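You operate a simulated robot arm through the tools that you are given. There is no shell and no other tool. Be economical: measure what you need, move in short steps, check, and stop when the job is done.

Carry out the task below with a simulated robot arm. There is one attempt and no reset: what you move stays moved.

## Task
Put one of the mesh screens from the top of the steel bench on top of the brown taped carton there.
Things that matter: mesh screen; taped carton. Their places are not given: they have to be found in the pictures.

Only the result counts: the job must be done as asked and must still hold three seconds after the hand-in. Knocking over, shifting, dropping, spilling or breaking anything else fails it.

## Robot
A 7-joint arm with a two-finger parallel gripper, fixed in place. Base frame: the origin is at the foot of the arm, x ahead of it, y to its left, z up; the work surface is at about z = 0. Readings come in cm, degrees, newtons and seconds.
With the tool pointing down near the work surface it reaches from about 22 to 58 cm from the base axis. Its first joint turns from -66.0 to 66.0 degrees. Payload 2.5 kg.
The TCP is the grasp point between the finger pads, 2.3 cm short of the fingertips. In the tool frame z runs along the fingers and y along their closing line. The gripper opens to 9.4 cm. The fingers are 3.8 cm wide and 1 cm thick; the gripper's body (5.4 by 9.6 cm) begins 3.9 cm behind the TCP.
Orientation is told as [roll, pitch, yaw] about the base's x, y, z axes, in that order, counted from this pose: with the fingers straight down and closing along the base's y, the tool's x points along the base's -x, its y along +y and its z along -z.

## Interface
- The arm moves only by the tool play_rows. Its argument "series" is a list of rows, each a list of 5 numbers: the shift along the base's x, y, z in cm, then the turn about the base's z in degrees, then the finger opening in cm, from 0 to 9.4. In form: [[dx, dy, dz, spin, gripper], ...]. A call has 1 to 12 rows; each row is the pose to reach, as a shift and turn from the pose commanded when the call began. Each row takes 0.2 s and may step no farther than 5 cm and 8.6 degrees from the row before; otherwise, or with a gripper value out of range, the whole call is refused. Where a pose cannot be reached the arm comes as near as it can. A force on the tool above 40 N (or 10 N above the force at the start of the call, whichever is more), or a blocked arm, ends the call early, and 0.2 s more pass. Each finger travels about 10.8 cm/s and halts on what it meets, pressing with about 30 N; the grip force reading is that of the motor and also rises with nothing between the fingers. The clock runs only during rows and for 0.2 s after the last one: add rows that repeat a pose to give the fingers time. It gives the time, the measured TCP pose, the force on the tool (base axes), the opening and the grip force at its end, in the units of the frame above (readings bear some noise), and new pictures: "pictures" is both (left out), scene, wrist or none.
- Cameras (640 x 400 px; columns grow to the right, rows downward): "scene" is fixed at [9.91, -39.68, 56.38]; the picture's right is [0.91, -0.40, 0.00], its down [-0.19, -0.43, -0.88] and it looks along [0.36, 0.81, -0.47] (base axes); focal length 346 px, centre (320, 200). "wrist" rides on the gripper at [-3.9, 0, -4.4] in the tool frame; the picture's right is [0.00, -1.00, 0.00], its down [0.97, 0.00, -0.24] and it looks along [0.24, 0.00, 0.97] (tool axes); focal length 218 px, centre (320, 200).
- locate(camera, pixels): there is no depth. For up to 12 entries [column, row, z] of the newest picture of that camera ("zoom" is the newest enlarged one), the place [x, y] in the base frame at which the ray of that pixel passes the height z, good to about 0.2 cm, but the place of the scene camera against the robot may be out by one fixed shift of up to 1.8 cm in any direction. No time passes.
- inspect(camera, box): a new picture of the part [left, top, right, bottom] of that camera's present view, enlarged. No time passes.
- hand_in(): hands the job in; it is judged then, once.

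Work in short steps. Measure before you move; look again where a grasp or a placing could have gone wrong, and mend it. You have 60 turns and 120 pictures in all, those below and enlarged ones among them. Open the gripper and draw the arm clear of the work before you hand the job in, unless the task says otherwise; then end with one line.

The tools are called by a JSON object that holds its "method" and its "body". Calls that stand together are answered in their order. play_rows: Moves the arm, as the interface text tells. Its arguments: {"type":"object","properties":{"series":{"type":"array"},"pictures":{"type":"string","enum":["both","scene","wrist","none"]}},"required":["series"]} The other tools are called the same way: locate (camera, pixels) gives the place at which the rays of pixels pass given heights; inspect (camera, box) takes an enlarged picture of a part of a camera's view; hand_in () hands the job in.

At the start:

```text
time_s: 0.0
position: [27.49, 28.45, 34.09]
ee_rot: [0.0, 0.0, 0.1]
wrist_force: [-0.1, -0.2, 0.1]
finger_gap: 9.41
grasp_force: 0.1
```

scene: 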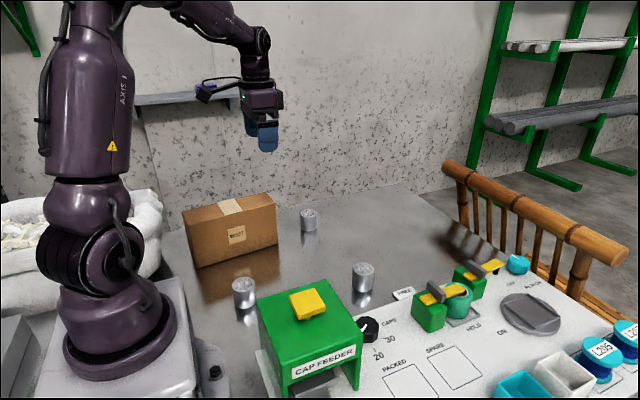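
wrist: 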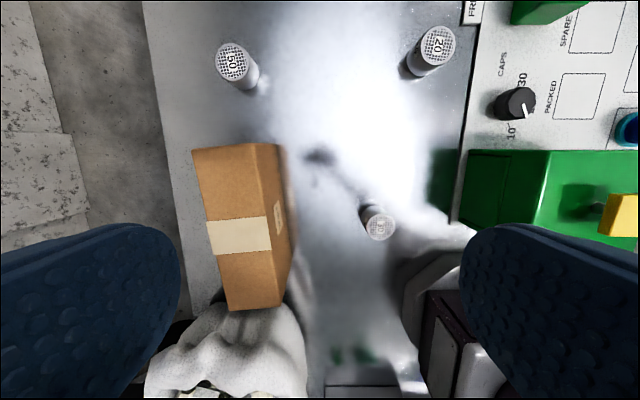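

The three small silver cylinders (scene 308,219; 243,292; 362,276) have mesh tops with numbers. I enlarge them and the carton before measuring.

{"method": "inspect", "body": {"camera": "scene", "box": [170, 170, 410, 320]}}

{"method": "inspect", "body": {"camera": "wrist", "box": [180, 0, 500, 200]}}

{"method": "locate", "body": {"camera": "wrist", "pixels": [[232, 62, 5], [438, 45, 5], [379, 227, 5], [257, 82, 0], [412, 70, 0], [365, 206, 0], [193, 150, 10], [256, 143, 10], [275, 305, 10], [228, 311, 10], [216, 62, 5], [248, 62, 5]]}}

{"method": "locate", "body": {"camera": "scene", "pixels": [[308, 213, 5], [308, 232, 0], [243, 285, 5], [245, 305, 0], [362, 269, 5], [362, 288, 0], [183, 211, 10], [275, 193, 10], [198, 268, 0], [278, 243, 0], [196, 231, 10], [278, 206, 10]]}}

```text
2.67 times, centred on (290, 245) of scene
```

zoom: 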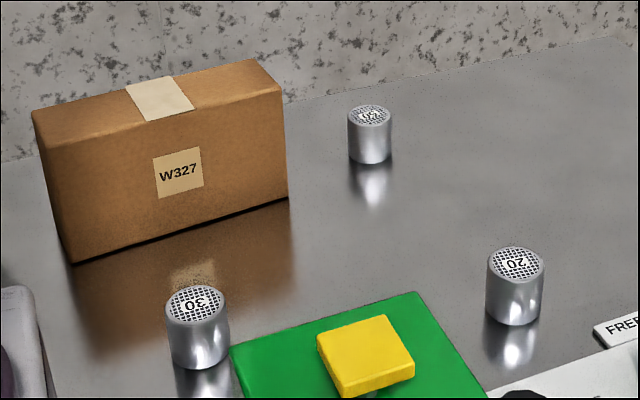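

```text
2.00 times, centred on (340, 100) of wrist
```

zoom: 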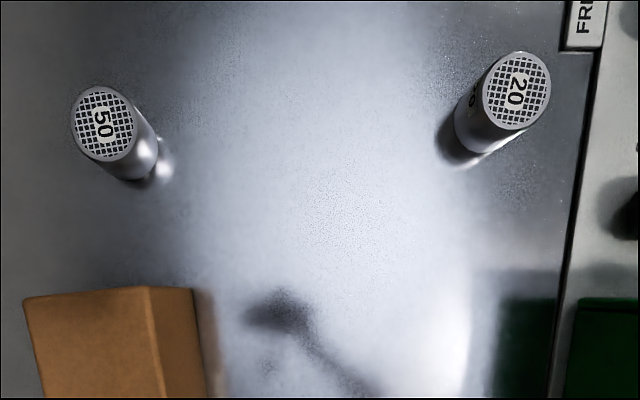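

```text
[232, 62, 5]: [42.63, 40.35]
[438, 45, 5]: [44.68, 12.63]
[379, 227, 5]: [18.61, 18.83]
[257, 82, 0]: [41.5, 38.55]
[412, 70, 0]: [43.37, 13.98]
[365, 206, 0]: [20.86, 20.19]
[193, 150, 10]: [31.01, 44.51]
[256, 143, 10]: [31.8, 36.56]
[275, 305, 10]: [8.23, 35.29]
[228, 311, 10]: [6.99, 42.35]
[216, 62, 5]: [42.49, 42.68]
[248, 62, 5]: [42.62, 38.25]
```

```text
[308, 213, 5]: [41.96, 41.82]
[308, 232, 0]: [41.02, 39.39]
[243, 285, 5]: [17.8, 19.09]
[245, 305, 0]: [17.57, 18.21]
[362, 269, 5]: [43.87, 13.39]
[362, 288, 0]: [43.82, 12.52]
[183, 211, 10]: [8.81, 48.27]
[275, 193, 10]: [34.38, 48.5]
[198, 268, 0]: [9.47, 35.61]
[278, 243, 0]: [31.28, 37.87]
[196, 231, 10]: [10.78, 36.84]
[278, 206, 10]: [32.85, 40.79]
```

The screens are identical cylinders about 5 cm across; "20" near (44, 13) has free space and good reach. I move above it staying high, then look.

{"method": "play_rows", "body": {"series": [[2.6, -2.5, 0, 0, 9.4], [5.2, -5, 0, 0, 9.4], [7.8, -7.5, -2, 0, 9.4], [10.4, -10, -4, 0, 9.4], [13, -12.5, -6, 0, 9.4], [15.5, -15, -9, 0, 9.4], [15.5, -15, -9, 0, 9.4]]}}

```text
time_s: 1.6
position: [42.97, 13.29, 24.96]
ee_rot: [0.1, 0.0, 0.2]
wrist_force: [-0.7, -0.9, -0.3]
finger_gap: 9.43
grasp_force: 0.0
```

scene: 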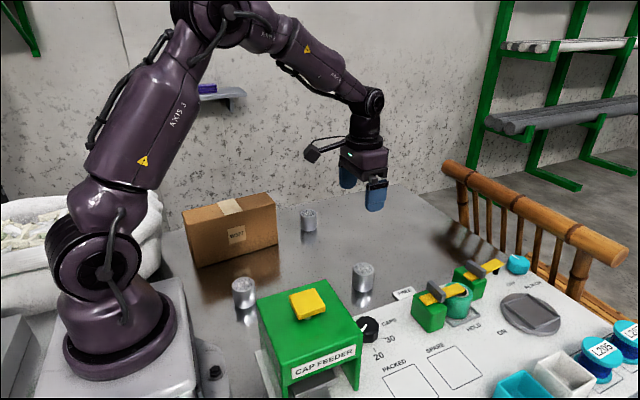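
wrist: 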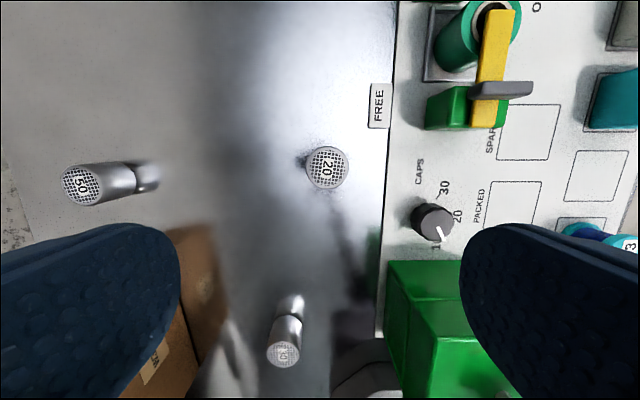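

The "20" top is at wrist (327,168), panel edge at column ~388. I locate it, its rims, and the panel's edge.

{"method": "inspect", "body": {"camera": "wrist", "box": [260, 120, 420, 220]}}

{"method": "locate", "body": {"camera": "wrist", "pixels": [[327, 168, 4], [327, 168, 5], [327, 168, 6], [305, 168, 5], [349, 168, 5], [327, 147, 5], [327, 190, 5], [388, 168, 0], [388, 168, 3], [82, 186, 5], [283, 353, 5]]}}

{"method": "locate", "body": {"camera": "scene", "pixels": [[363, 269, 5], [363, 269, 6], [363, 269, 4], [363, 304, 0]]}}

```text
4.00 times, centred on (340, 170) of wrist
```

zoom: 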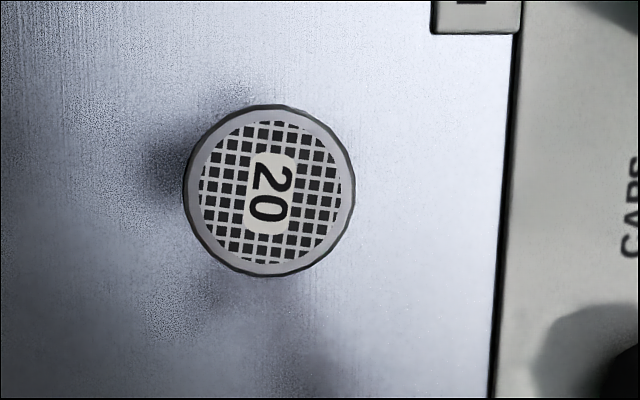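

```text
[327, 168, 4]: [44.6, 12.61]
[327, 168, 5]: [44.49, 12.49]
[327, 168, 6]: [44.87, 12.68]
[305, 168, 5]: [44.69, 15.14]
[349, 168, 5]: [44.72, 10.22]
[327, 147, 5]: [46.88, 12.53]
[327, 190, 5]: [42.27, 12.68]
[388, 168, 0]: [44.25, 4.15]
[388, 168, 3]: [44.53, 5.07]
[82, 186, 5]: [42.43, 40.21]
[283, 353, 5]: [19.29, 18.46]
```

```text
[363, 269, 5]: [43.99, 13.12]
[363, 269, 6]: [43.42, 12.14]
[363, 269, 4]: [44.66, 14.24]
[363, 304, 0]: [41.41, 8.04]
```

Its centre is about (44.6, 12.65), diameter ≈4.7, height ≈4 cm; fingers along y clear the panel (edge y≈5). I align and descend to z≈10, then look.

{"method": "play_rows", "body": {"series": [[1.6, -0.7, -3, 0, 9.4], [1.6, -0.7, -7, 0, 9.4], [1.6, -0.7, -11, 0, 9.4], [1.6, -0.7, -15, 0, 9.4], [1.6, -0.7, -15, 0, 9.4]]}}

```text
time_s: 2.8
position: [44.67, 12.74, 9.95]
ee_rot: [-0.1, 0.0, 0.1]
wrist_force: [0.1, 0.3, -0.3]
finger_gap: 9.39
grasp_force: 0.0
```

scene: 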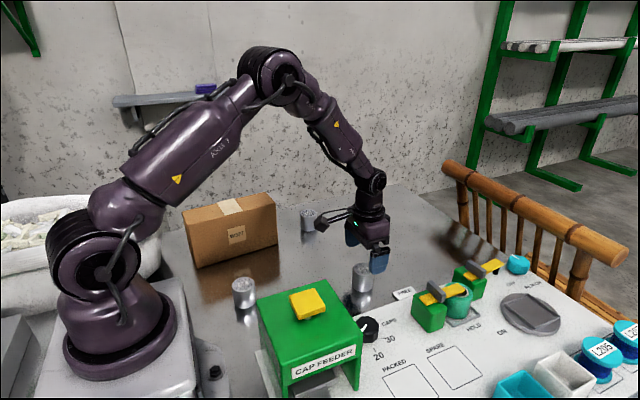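
wrist: 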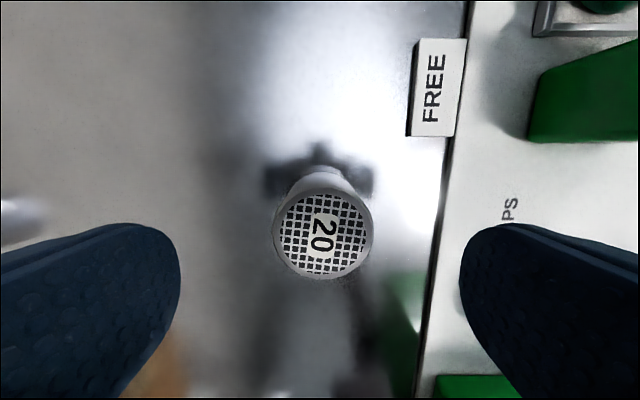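

The screen is centred near (323,234). I check size/height from its rims at several heights.

{"method": "locate", "body": {"camera": "wrist", "pixels": [[273, 234, 4], [373, 234, 4], [273, 234, 5], [373, 234, 5], [323, 234, 4], [323, 234, 5], [323, 234, 6], [435, 260, 0], [435, 260, 3], [323, 188, 5], [323, 280, 5]]}}

```text
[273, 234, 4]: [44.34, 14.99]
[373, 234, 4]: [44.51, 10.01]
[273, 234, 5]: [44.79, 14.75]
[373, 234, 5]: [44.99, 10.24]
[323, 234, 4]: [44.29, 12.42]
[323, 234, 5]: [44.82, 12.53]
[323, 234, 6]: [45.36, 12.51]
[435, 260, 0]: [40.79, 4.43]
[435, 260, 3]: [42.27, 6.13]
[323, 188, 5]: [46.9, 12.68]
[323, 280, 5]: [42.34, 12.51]
```

Consistent with height ≈4.4, diameter ≈4.8, centre (44.6, 12.55). I narrow the fingers to 7.6 to keep away from the panel and descend to z≈3.

{"method": "play_rows", "body": {"series": [[-0.05, -0.17, 0, 0, 7.6], [-0.05, -0.17, -2.5, 0, 7.6], [-0.05, -0.17, -5, 0, 7.6], [-0.05, -0.17, -6.9, 0, 7.6], [-0.05, -0.17, -6.9, 0, 7.6]]}}

```text
time_s: 4.0
position: [44.52, 12.74, 3.0]
ee_rot: [0.0, 0.0, 0.0]
wrist_force: [-0.2, -0.8, -0.2]
finger_gap: 7.6
grasp_force: 0.1
```

scene: 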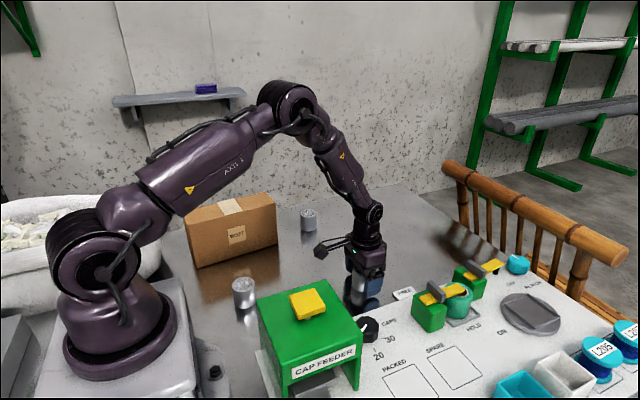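
wrist: 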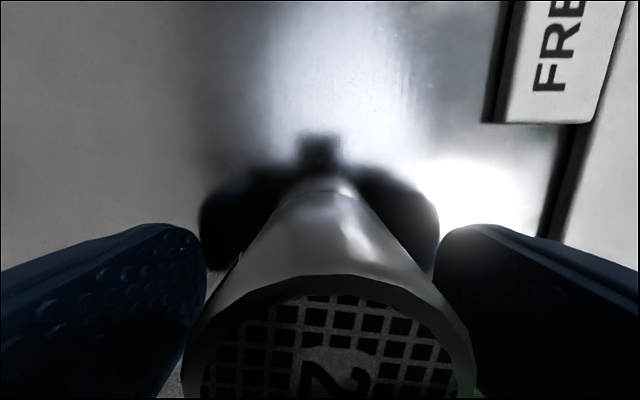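

The screen stands between the fingers, slightly toward −y. I nudge 0.15 cm and close.

{"method": "play_rows", "body": {"series": [[0, -0.15, 0, 0, 7.6], [0, -0.15, 0, 0, 6], [0, -0.15, 0, 0, 5], [0, -0.15, 0, 0, 4], [0, -0.15, 0, 0, 4], [0, -0.15, 0, 0, 4]], "pictures": "wrist"}}

```text
time_s: 5.4
position: [44.46, 12.56, 2.98]
ee_rot: [0.1, 0.0, 0.0]
wrist_force: [0.3, -0.6, -0.3]
finger_gap: 4.83
grasp_force: 29.7
```

wrist: 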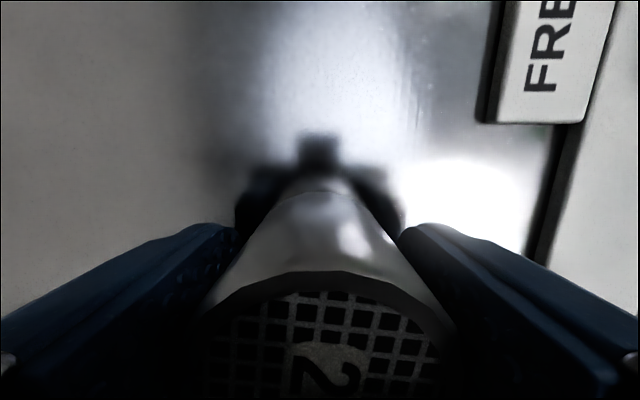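

The grip is firm (gap 4.83, 30 N). I lift straight up to z≈23, well above the carton.

{"method": "play_rows", "body": {"series": [[0, 0, 2, 0, 4], [0, 0, 5, 0, 4], [0, 0, 9, 0, 4], [0, 0, 13, 0, 4], [0, 0, 17, 0, 4], [0, 0, 21, 0, 4], [0, 0, 25, 0, 4], [0, 0, 25, 0, 4]]}}

```text
time_s: 7.2
position: [44.62, 12.3, 28.22]
ee_rot: [0.0, -0.1, 0.1]
wrist_force: [-0.3, -0.2, -0.6]
finger_gap: 4.78
grasp_force: 30.4
```

scene: 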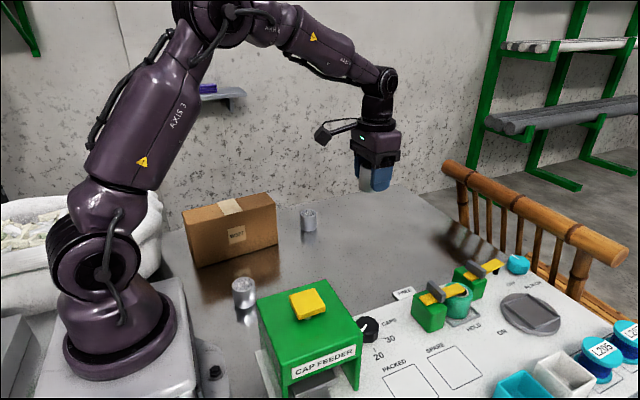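
wrist: 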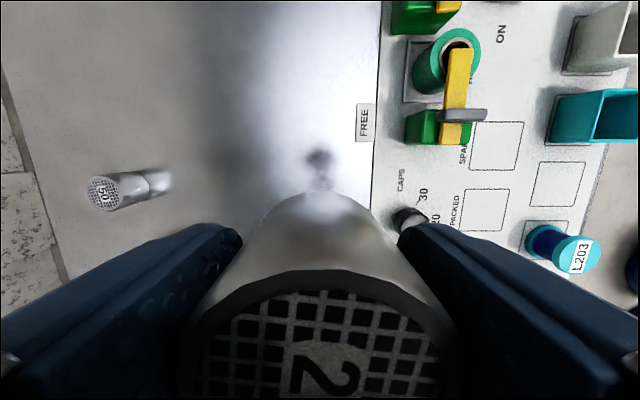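

Held well. Next I measure the carton: enlarge it in the scene view.

{"method": "inspect", "body": {"camera": "scene", "box": [170, 180, 298, 280]}}

```text
4.00 times, centred on (234, 230) of scene
```

zoom: 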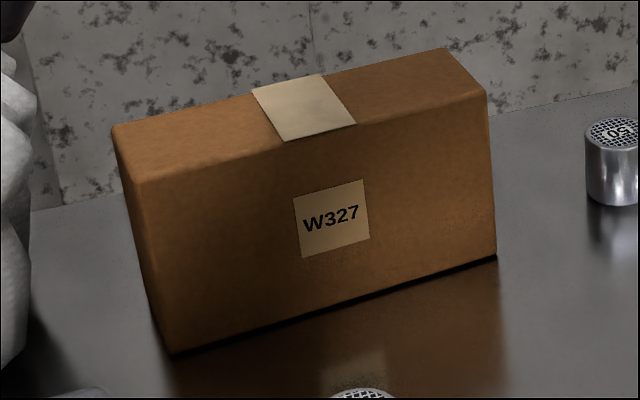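

Corners in the zoom: front top (136,184),(487,92); back top (112,126),(447,48); front bottom (170,352),(497,257). I locate them at candidate heights.

{"method": "locate", "body": {"camera": "zoom", "pixels": [[170, 352, 0], [497, 257, 0], [136, 184, 11], [487, 92, 11], [136, 184, 13], [487, 92, 13], [112, 126, 12], [447, 48, 12], [136, 184, 12], [487, 92, 12], [304, 108, 12]]}}

```text
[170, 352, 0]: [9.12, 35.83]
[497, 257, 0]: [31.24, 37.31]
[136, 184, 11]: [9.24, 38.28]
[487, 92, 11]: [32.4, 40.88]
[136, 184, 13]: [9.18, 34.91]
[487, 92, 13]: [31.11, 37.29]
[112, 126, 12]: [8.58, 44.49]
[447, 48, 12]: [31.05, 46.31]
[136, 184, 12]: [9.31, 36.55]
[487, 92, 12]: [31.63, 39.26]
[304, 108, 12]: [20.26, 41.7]
```

Carton top ≈12.7 cm high; from wrist and scene views its midline runs about (9.9,37.8)–(31.3,39.4), ~7 wide. I carry the screen at height toward (25, 38.9) and look.

{"method": "play_rows", "body": {"series": [[-2.8, 3.8, 0, 0, 4], [-5.6, 7.6, 0, 0, 4], [-8.4, 11.4, 0, 0, 4], [-11.2, 15.2, 0, 0, 4], [-14, 19, 0, 0, 4], [-16.8, 22.8, 0, 0, 4], [-19.6, 26.5, 0, 0, 4], [-19.6, 26.5, 0, 0, 4], [-19.6, 26.5, 0, 0, 4]]}}

```text
time_s: 9.2
position: [25.25, 38.93, 28.17]
ee_rot: [0.0, 0.0, -0.1]
wrist_force: [0.2, 0.3, -1.8]
finger_gap: 4.82
grasp_force: 29.7
```

scene: 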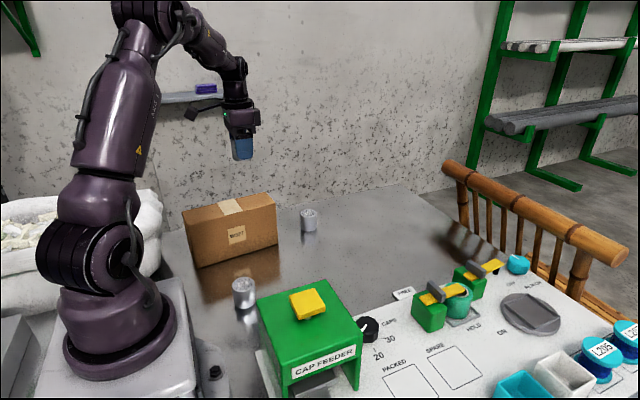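
wrist: 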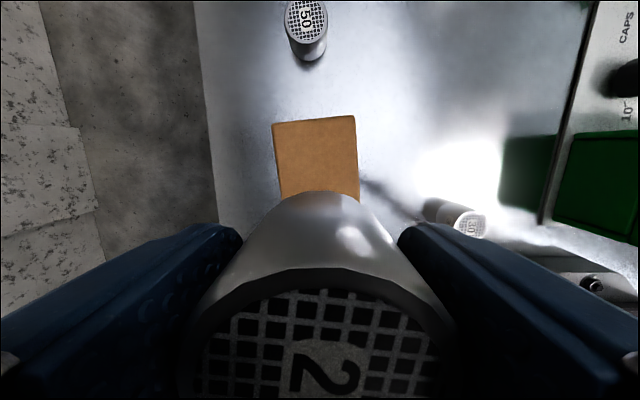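

The carton's end shows at wrist (272,124)–(355,116), sides to (281,193) and (360,195). I locate these at z 12.7.

{"method": "locate", "body": {"camera": "wrist", "pixels": [[272, 124, 12.7], [355, 116, 12.7], [281, 193, 12.7], [360, 195, 12.7], [272, 124, 12], [355, 116, 12]]}}

```text
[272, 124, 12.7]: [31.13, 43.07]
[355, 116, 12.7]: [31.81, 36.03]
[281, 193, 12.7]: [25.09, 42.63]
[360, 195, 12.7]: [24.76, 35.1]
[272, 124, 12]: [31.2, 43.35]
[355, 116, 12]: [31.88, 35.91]
```

Midline at x=25 is y≈38.9, just where the TCP is. I descend to z≈17 (bottom ≈1.3 cm above the carton) and look.

{"method": "play_rows", "body": {"series": [[0, 0, -3, 0, 4], [0, 0, -6, 0, 4], [0, 0, -8.5, 0, 4], [0, 0, -10, 0, 4], [0, 0, -11, 0, 4], [0, 0, -11, 0, 4]]}}

{"method": "inspect", "body": {"camera": "scene", "box": [170, 150, 298, 250]}}

```text
time_s: 10.6
position: [24.89, 38.88, 17.01]
ee_rot: [0.0, -0.1, 0.0]
wrist_force: [-0.3, -0.1, -1.9]
finger_gap: 4.83
grasp_force: 29.8
```

scene: 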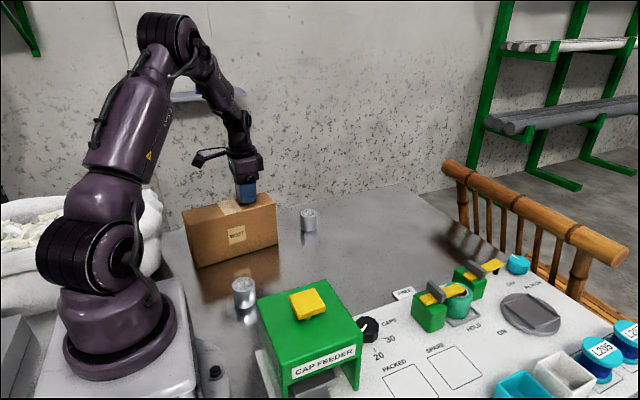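
wrist: 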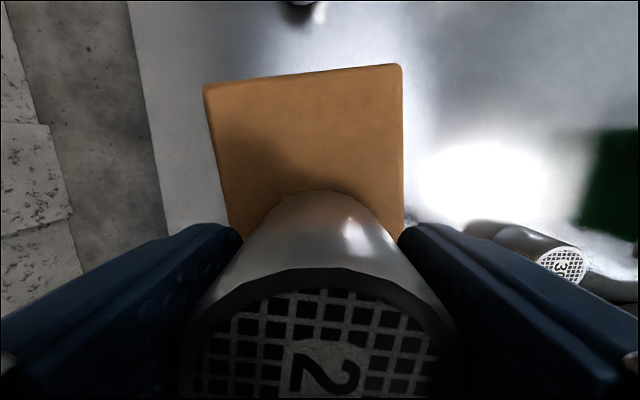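

```text
4.00 times, centred on (234, 200) of scene
```

zoom: 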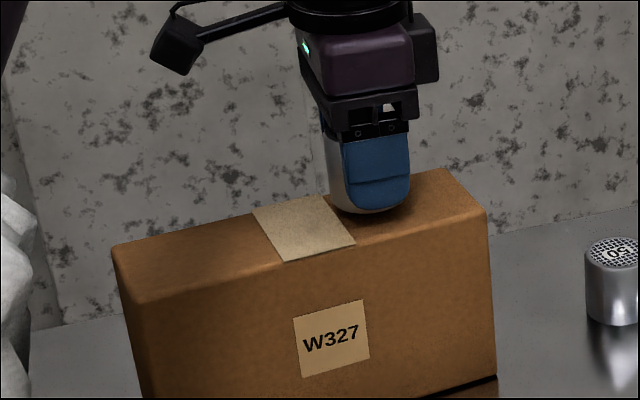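

It is centred on the carton width (cols 228–402 vs 320). I lower in small steps, watching the force.

{"method": "play_rows", "body": {"series": [[0, 0, -0.3, 0, 4], [0, 0, -0.6, 0, 4], [0, 0, -0.8, 0, 4], [0, 0, -0.8, 0, 4]], "pictures": "none"}}

{"method": "inspect", "body": {"camera": "scene", "box": [218, 170, 282, 220]}}

```text
time_s: 11.6
position: [24.88, 38.93, 16.18]
ee_rot: [0.0, 0.0, 0.1]
wrist_force: [-0.4, -0.1, -2.5]
finger_gap: 4.81
grasp_force: 30.0
```

```text
8.00 times, centred on (250, 195) of scene
```

zoom: 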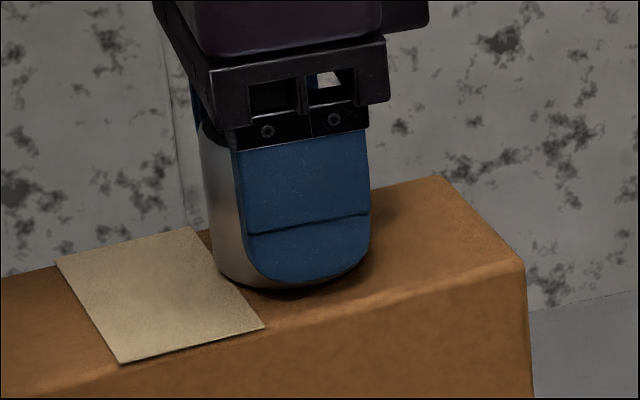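

Not yet in contact (force ≈ −2.5 N, just the load). I lower on by 0.3 cm.

{"method": "play_rows", "body": {"series": [[0, 0, -0.1, 0, 4], [0, 0, -0.2, 0, 4], [0, 0, -0.3, 0, 4]], "pictures": "none"}}

```text
time_s: 12.4
position: [24.98, 39.03, 16.01]
ee_rot: [0.0, -0.1, 0.1]
wrist_force: [-4.0, -4.5, 12.6]
finger_gap: 4.86
grasp_force: 29.8
```

Contact (12.6 N upward) at z≈16.0. I ease up 0.12 cm to relieve the push, then check.

{"method": "play_rows", "body": {"series": [[0, 0, 0.06, 0, 4], [0, 0, 0.12, 0, 4], [0, 0, 0.12, 0, 4]], "pictures": "none"}}

```text
time_s: 13.2
position: [25.05, 38.99, 16.1]
ee_rot: [0.1, -0.1, -0.1]
wrist_force: [2.0, 1.5, 4.8]
finger_gap: 4.82
grasp_force: 30.1
```

The force is down to about 5 N with the screen resting on the carton; I open the fingers gently.

{"method": "play_rows", "body": {"series": [[0, 0, 0, 0, 5.0], [0, 0, 0, 0, 5.4], [0, 0, 0, 0, 6.2], [0, 0, 0, 0, 7.2], [0, 0, 0, 0, 7.6], [0, 0, 0, 0, 7.6]]}}

```text
time_s: 14.6
position: [24.86, 38.92, 16.12]
ee_rot: [0.0, 0.0, 0.0]
wrist_force: [-0.8, -0.7, -0.1]
finger_gap: 7.59
grasp_force: 0.0
```

scene: 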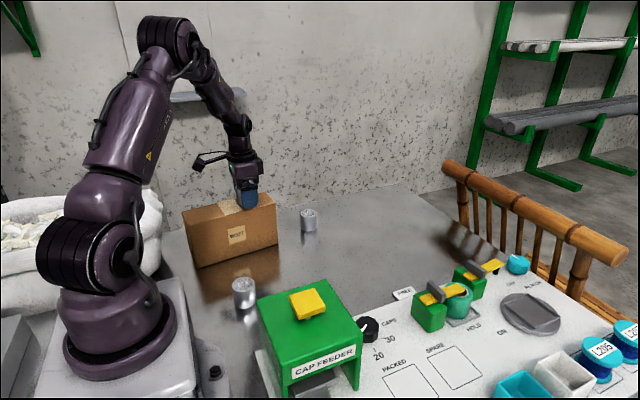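
wrist: 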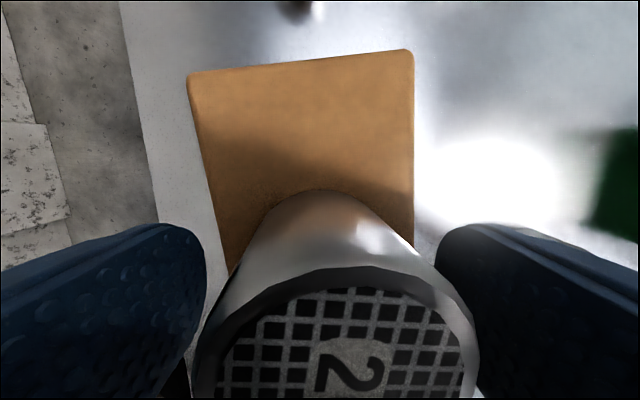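

The screen is free and upright on the carton, force near zero. I rise straight up and then draw toward the open bench.

{"method": "play_rows", "body": {"series": [[0, 0, 1.5, 0, 7.6], [0, 0, 4, 0, 7.6], [0, 0, 8, 0, 7.6], [0, 0, 12, 0, 7.6], [0, 0, 16, 0, 7.6], [3, -3, 17, 0, 9.4], [6, -6, 17, 0, 9.4], [9, -9, 17, 0, 9.4], [9, -9, 17, 0, 9.4]]}}

{"method": "inspect", "body": {"camera": "scene", "box": [170, 170, 330, 320]}}

```text
time_s: 16.6
position: [33.97, 29.78, 32.99]
ee_rot: [0.0, 0.0, 0.0]
wrist_force: [0.2, 0.7, 0.3]
finger_gap: 9.39
grasp_force: 0.1
```

scene: 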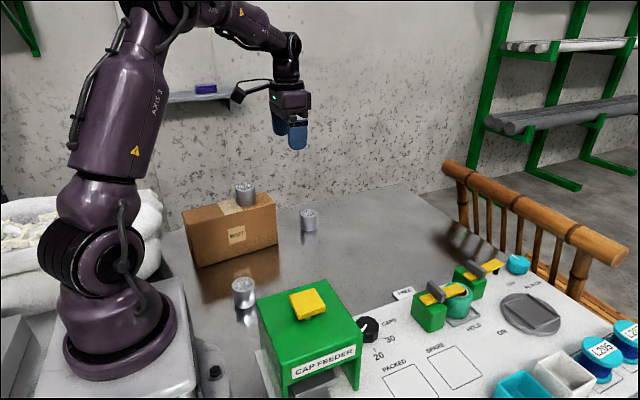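
wrist: 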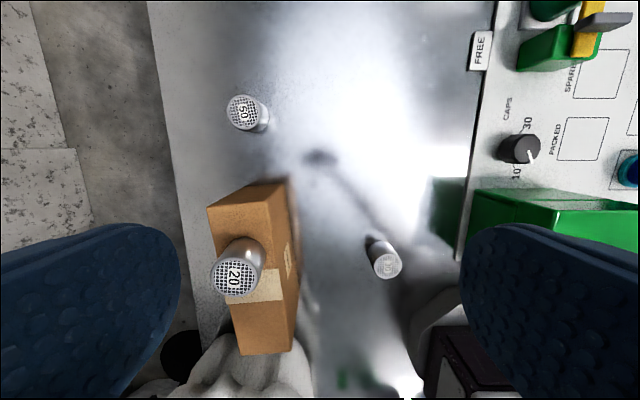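

```text
2.67 times, centred on (250, 245) of scene
```

zoom: 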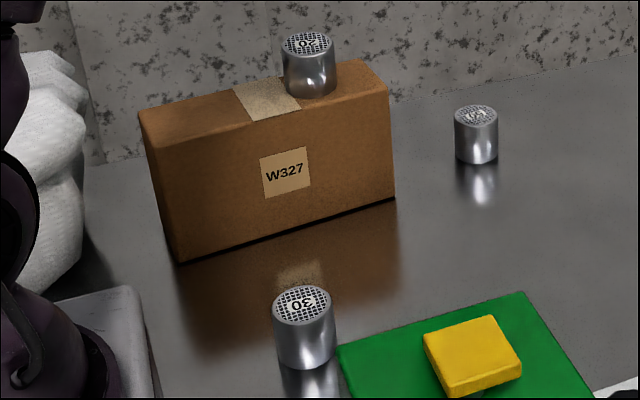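

The "20" screen stands upright on the carton at scene (245,192), the carton and other screens are unmoved, and the arm is clear. I hand in.

{"method": "hand_in", "body": {}}

```text
The job is handed in.
```

The mesh screen marked "20" is standing upright on top of the taped carton. The carton and the other two screens show no movement in the last pictures, and the job is handed in with the gripper open and the arm drawn clear.
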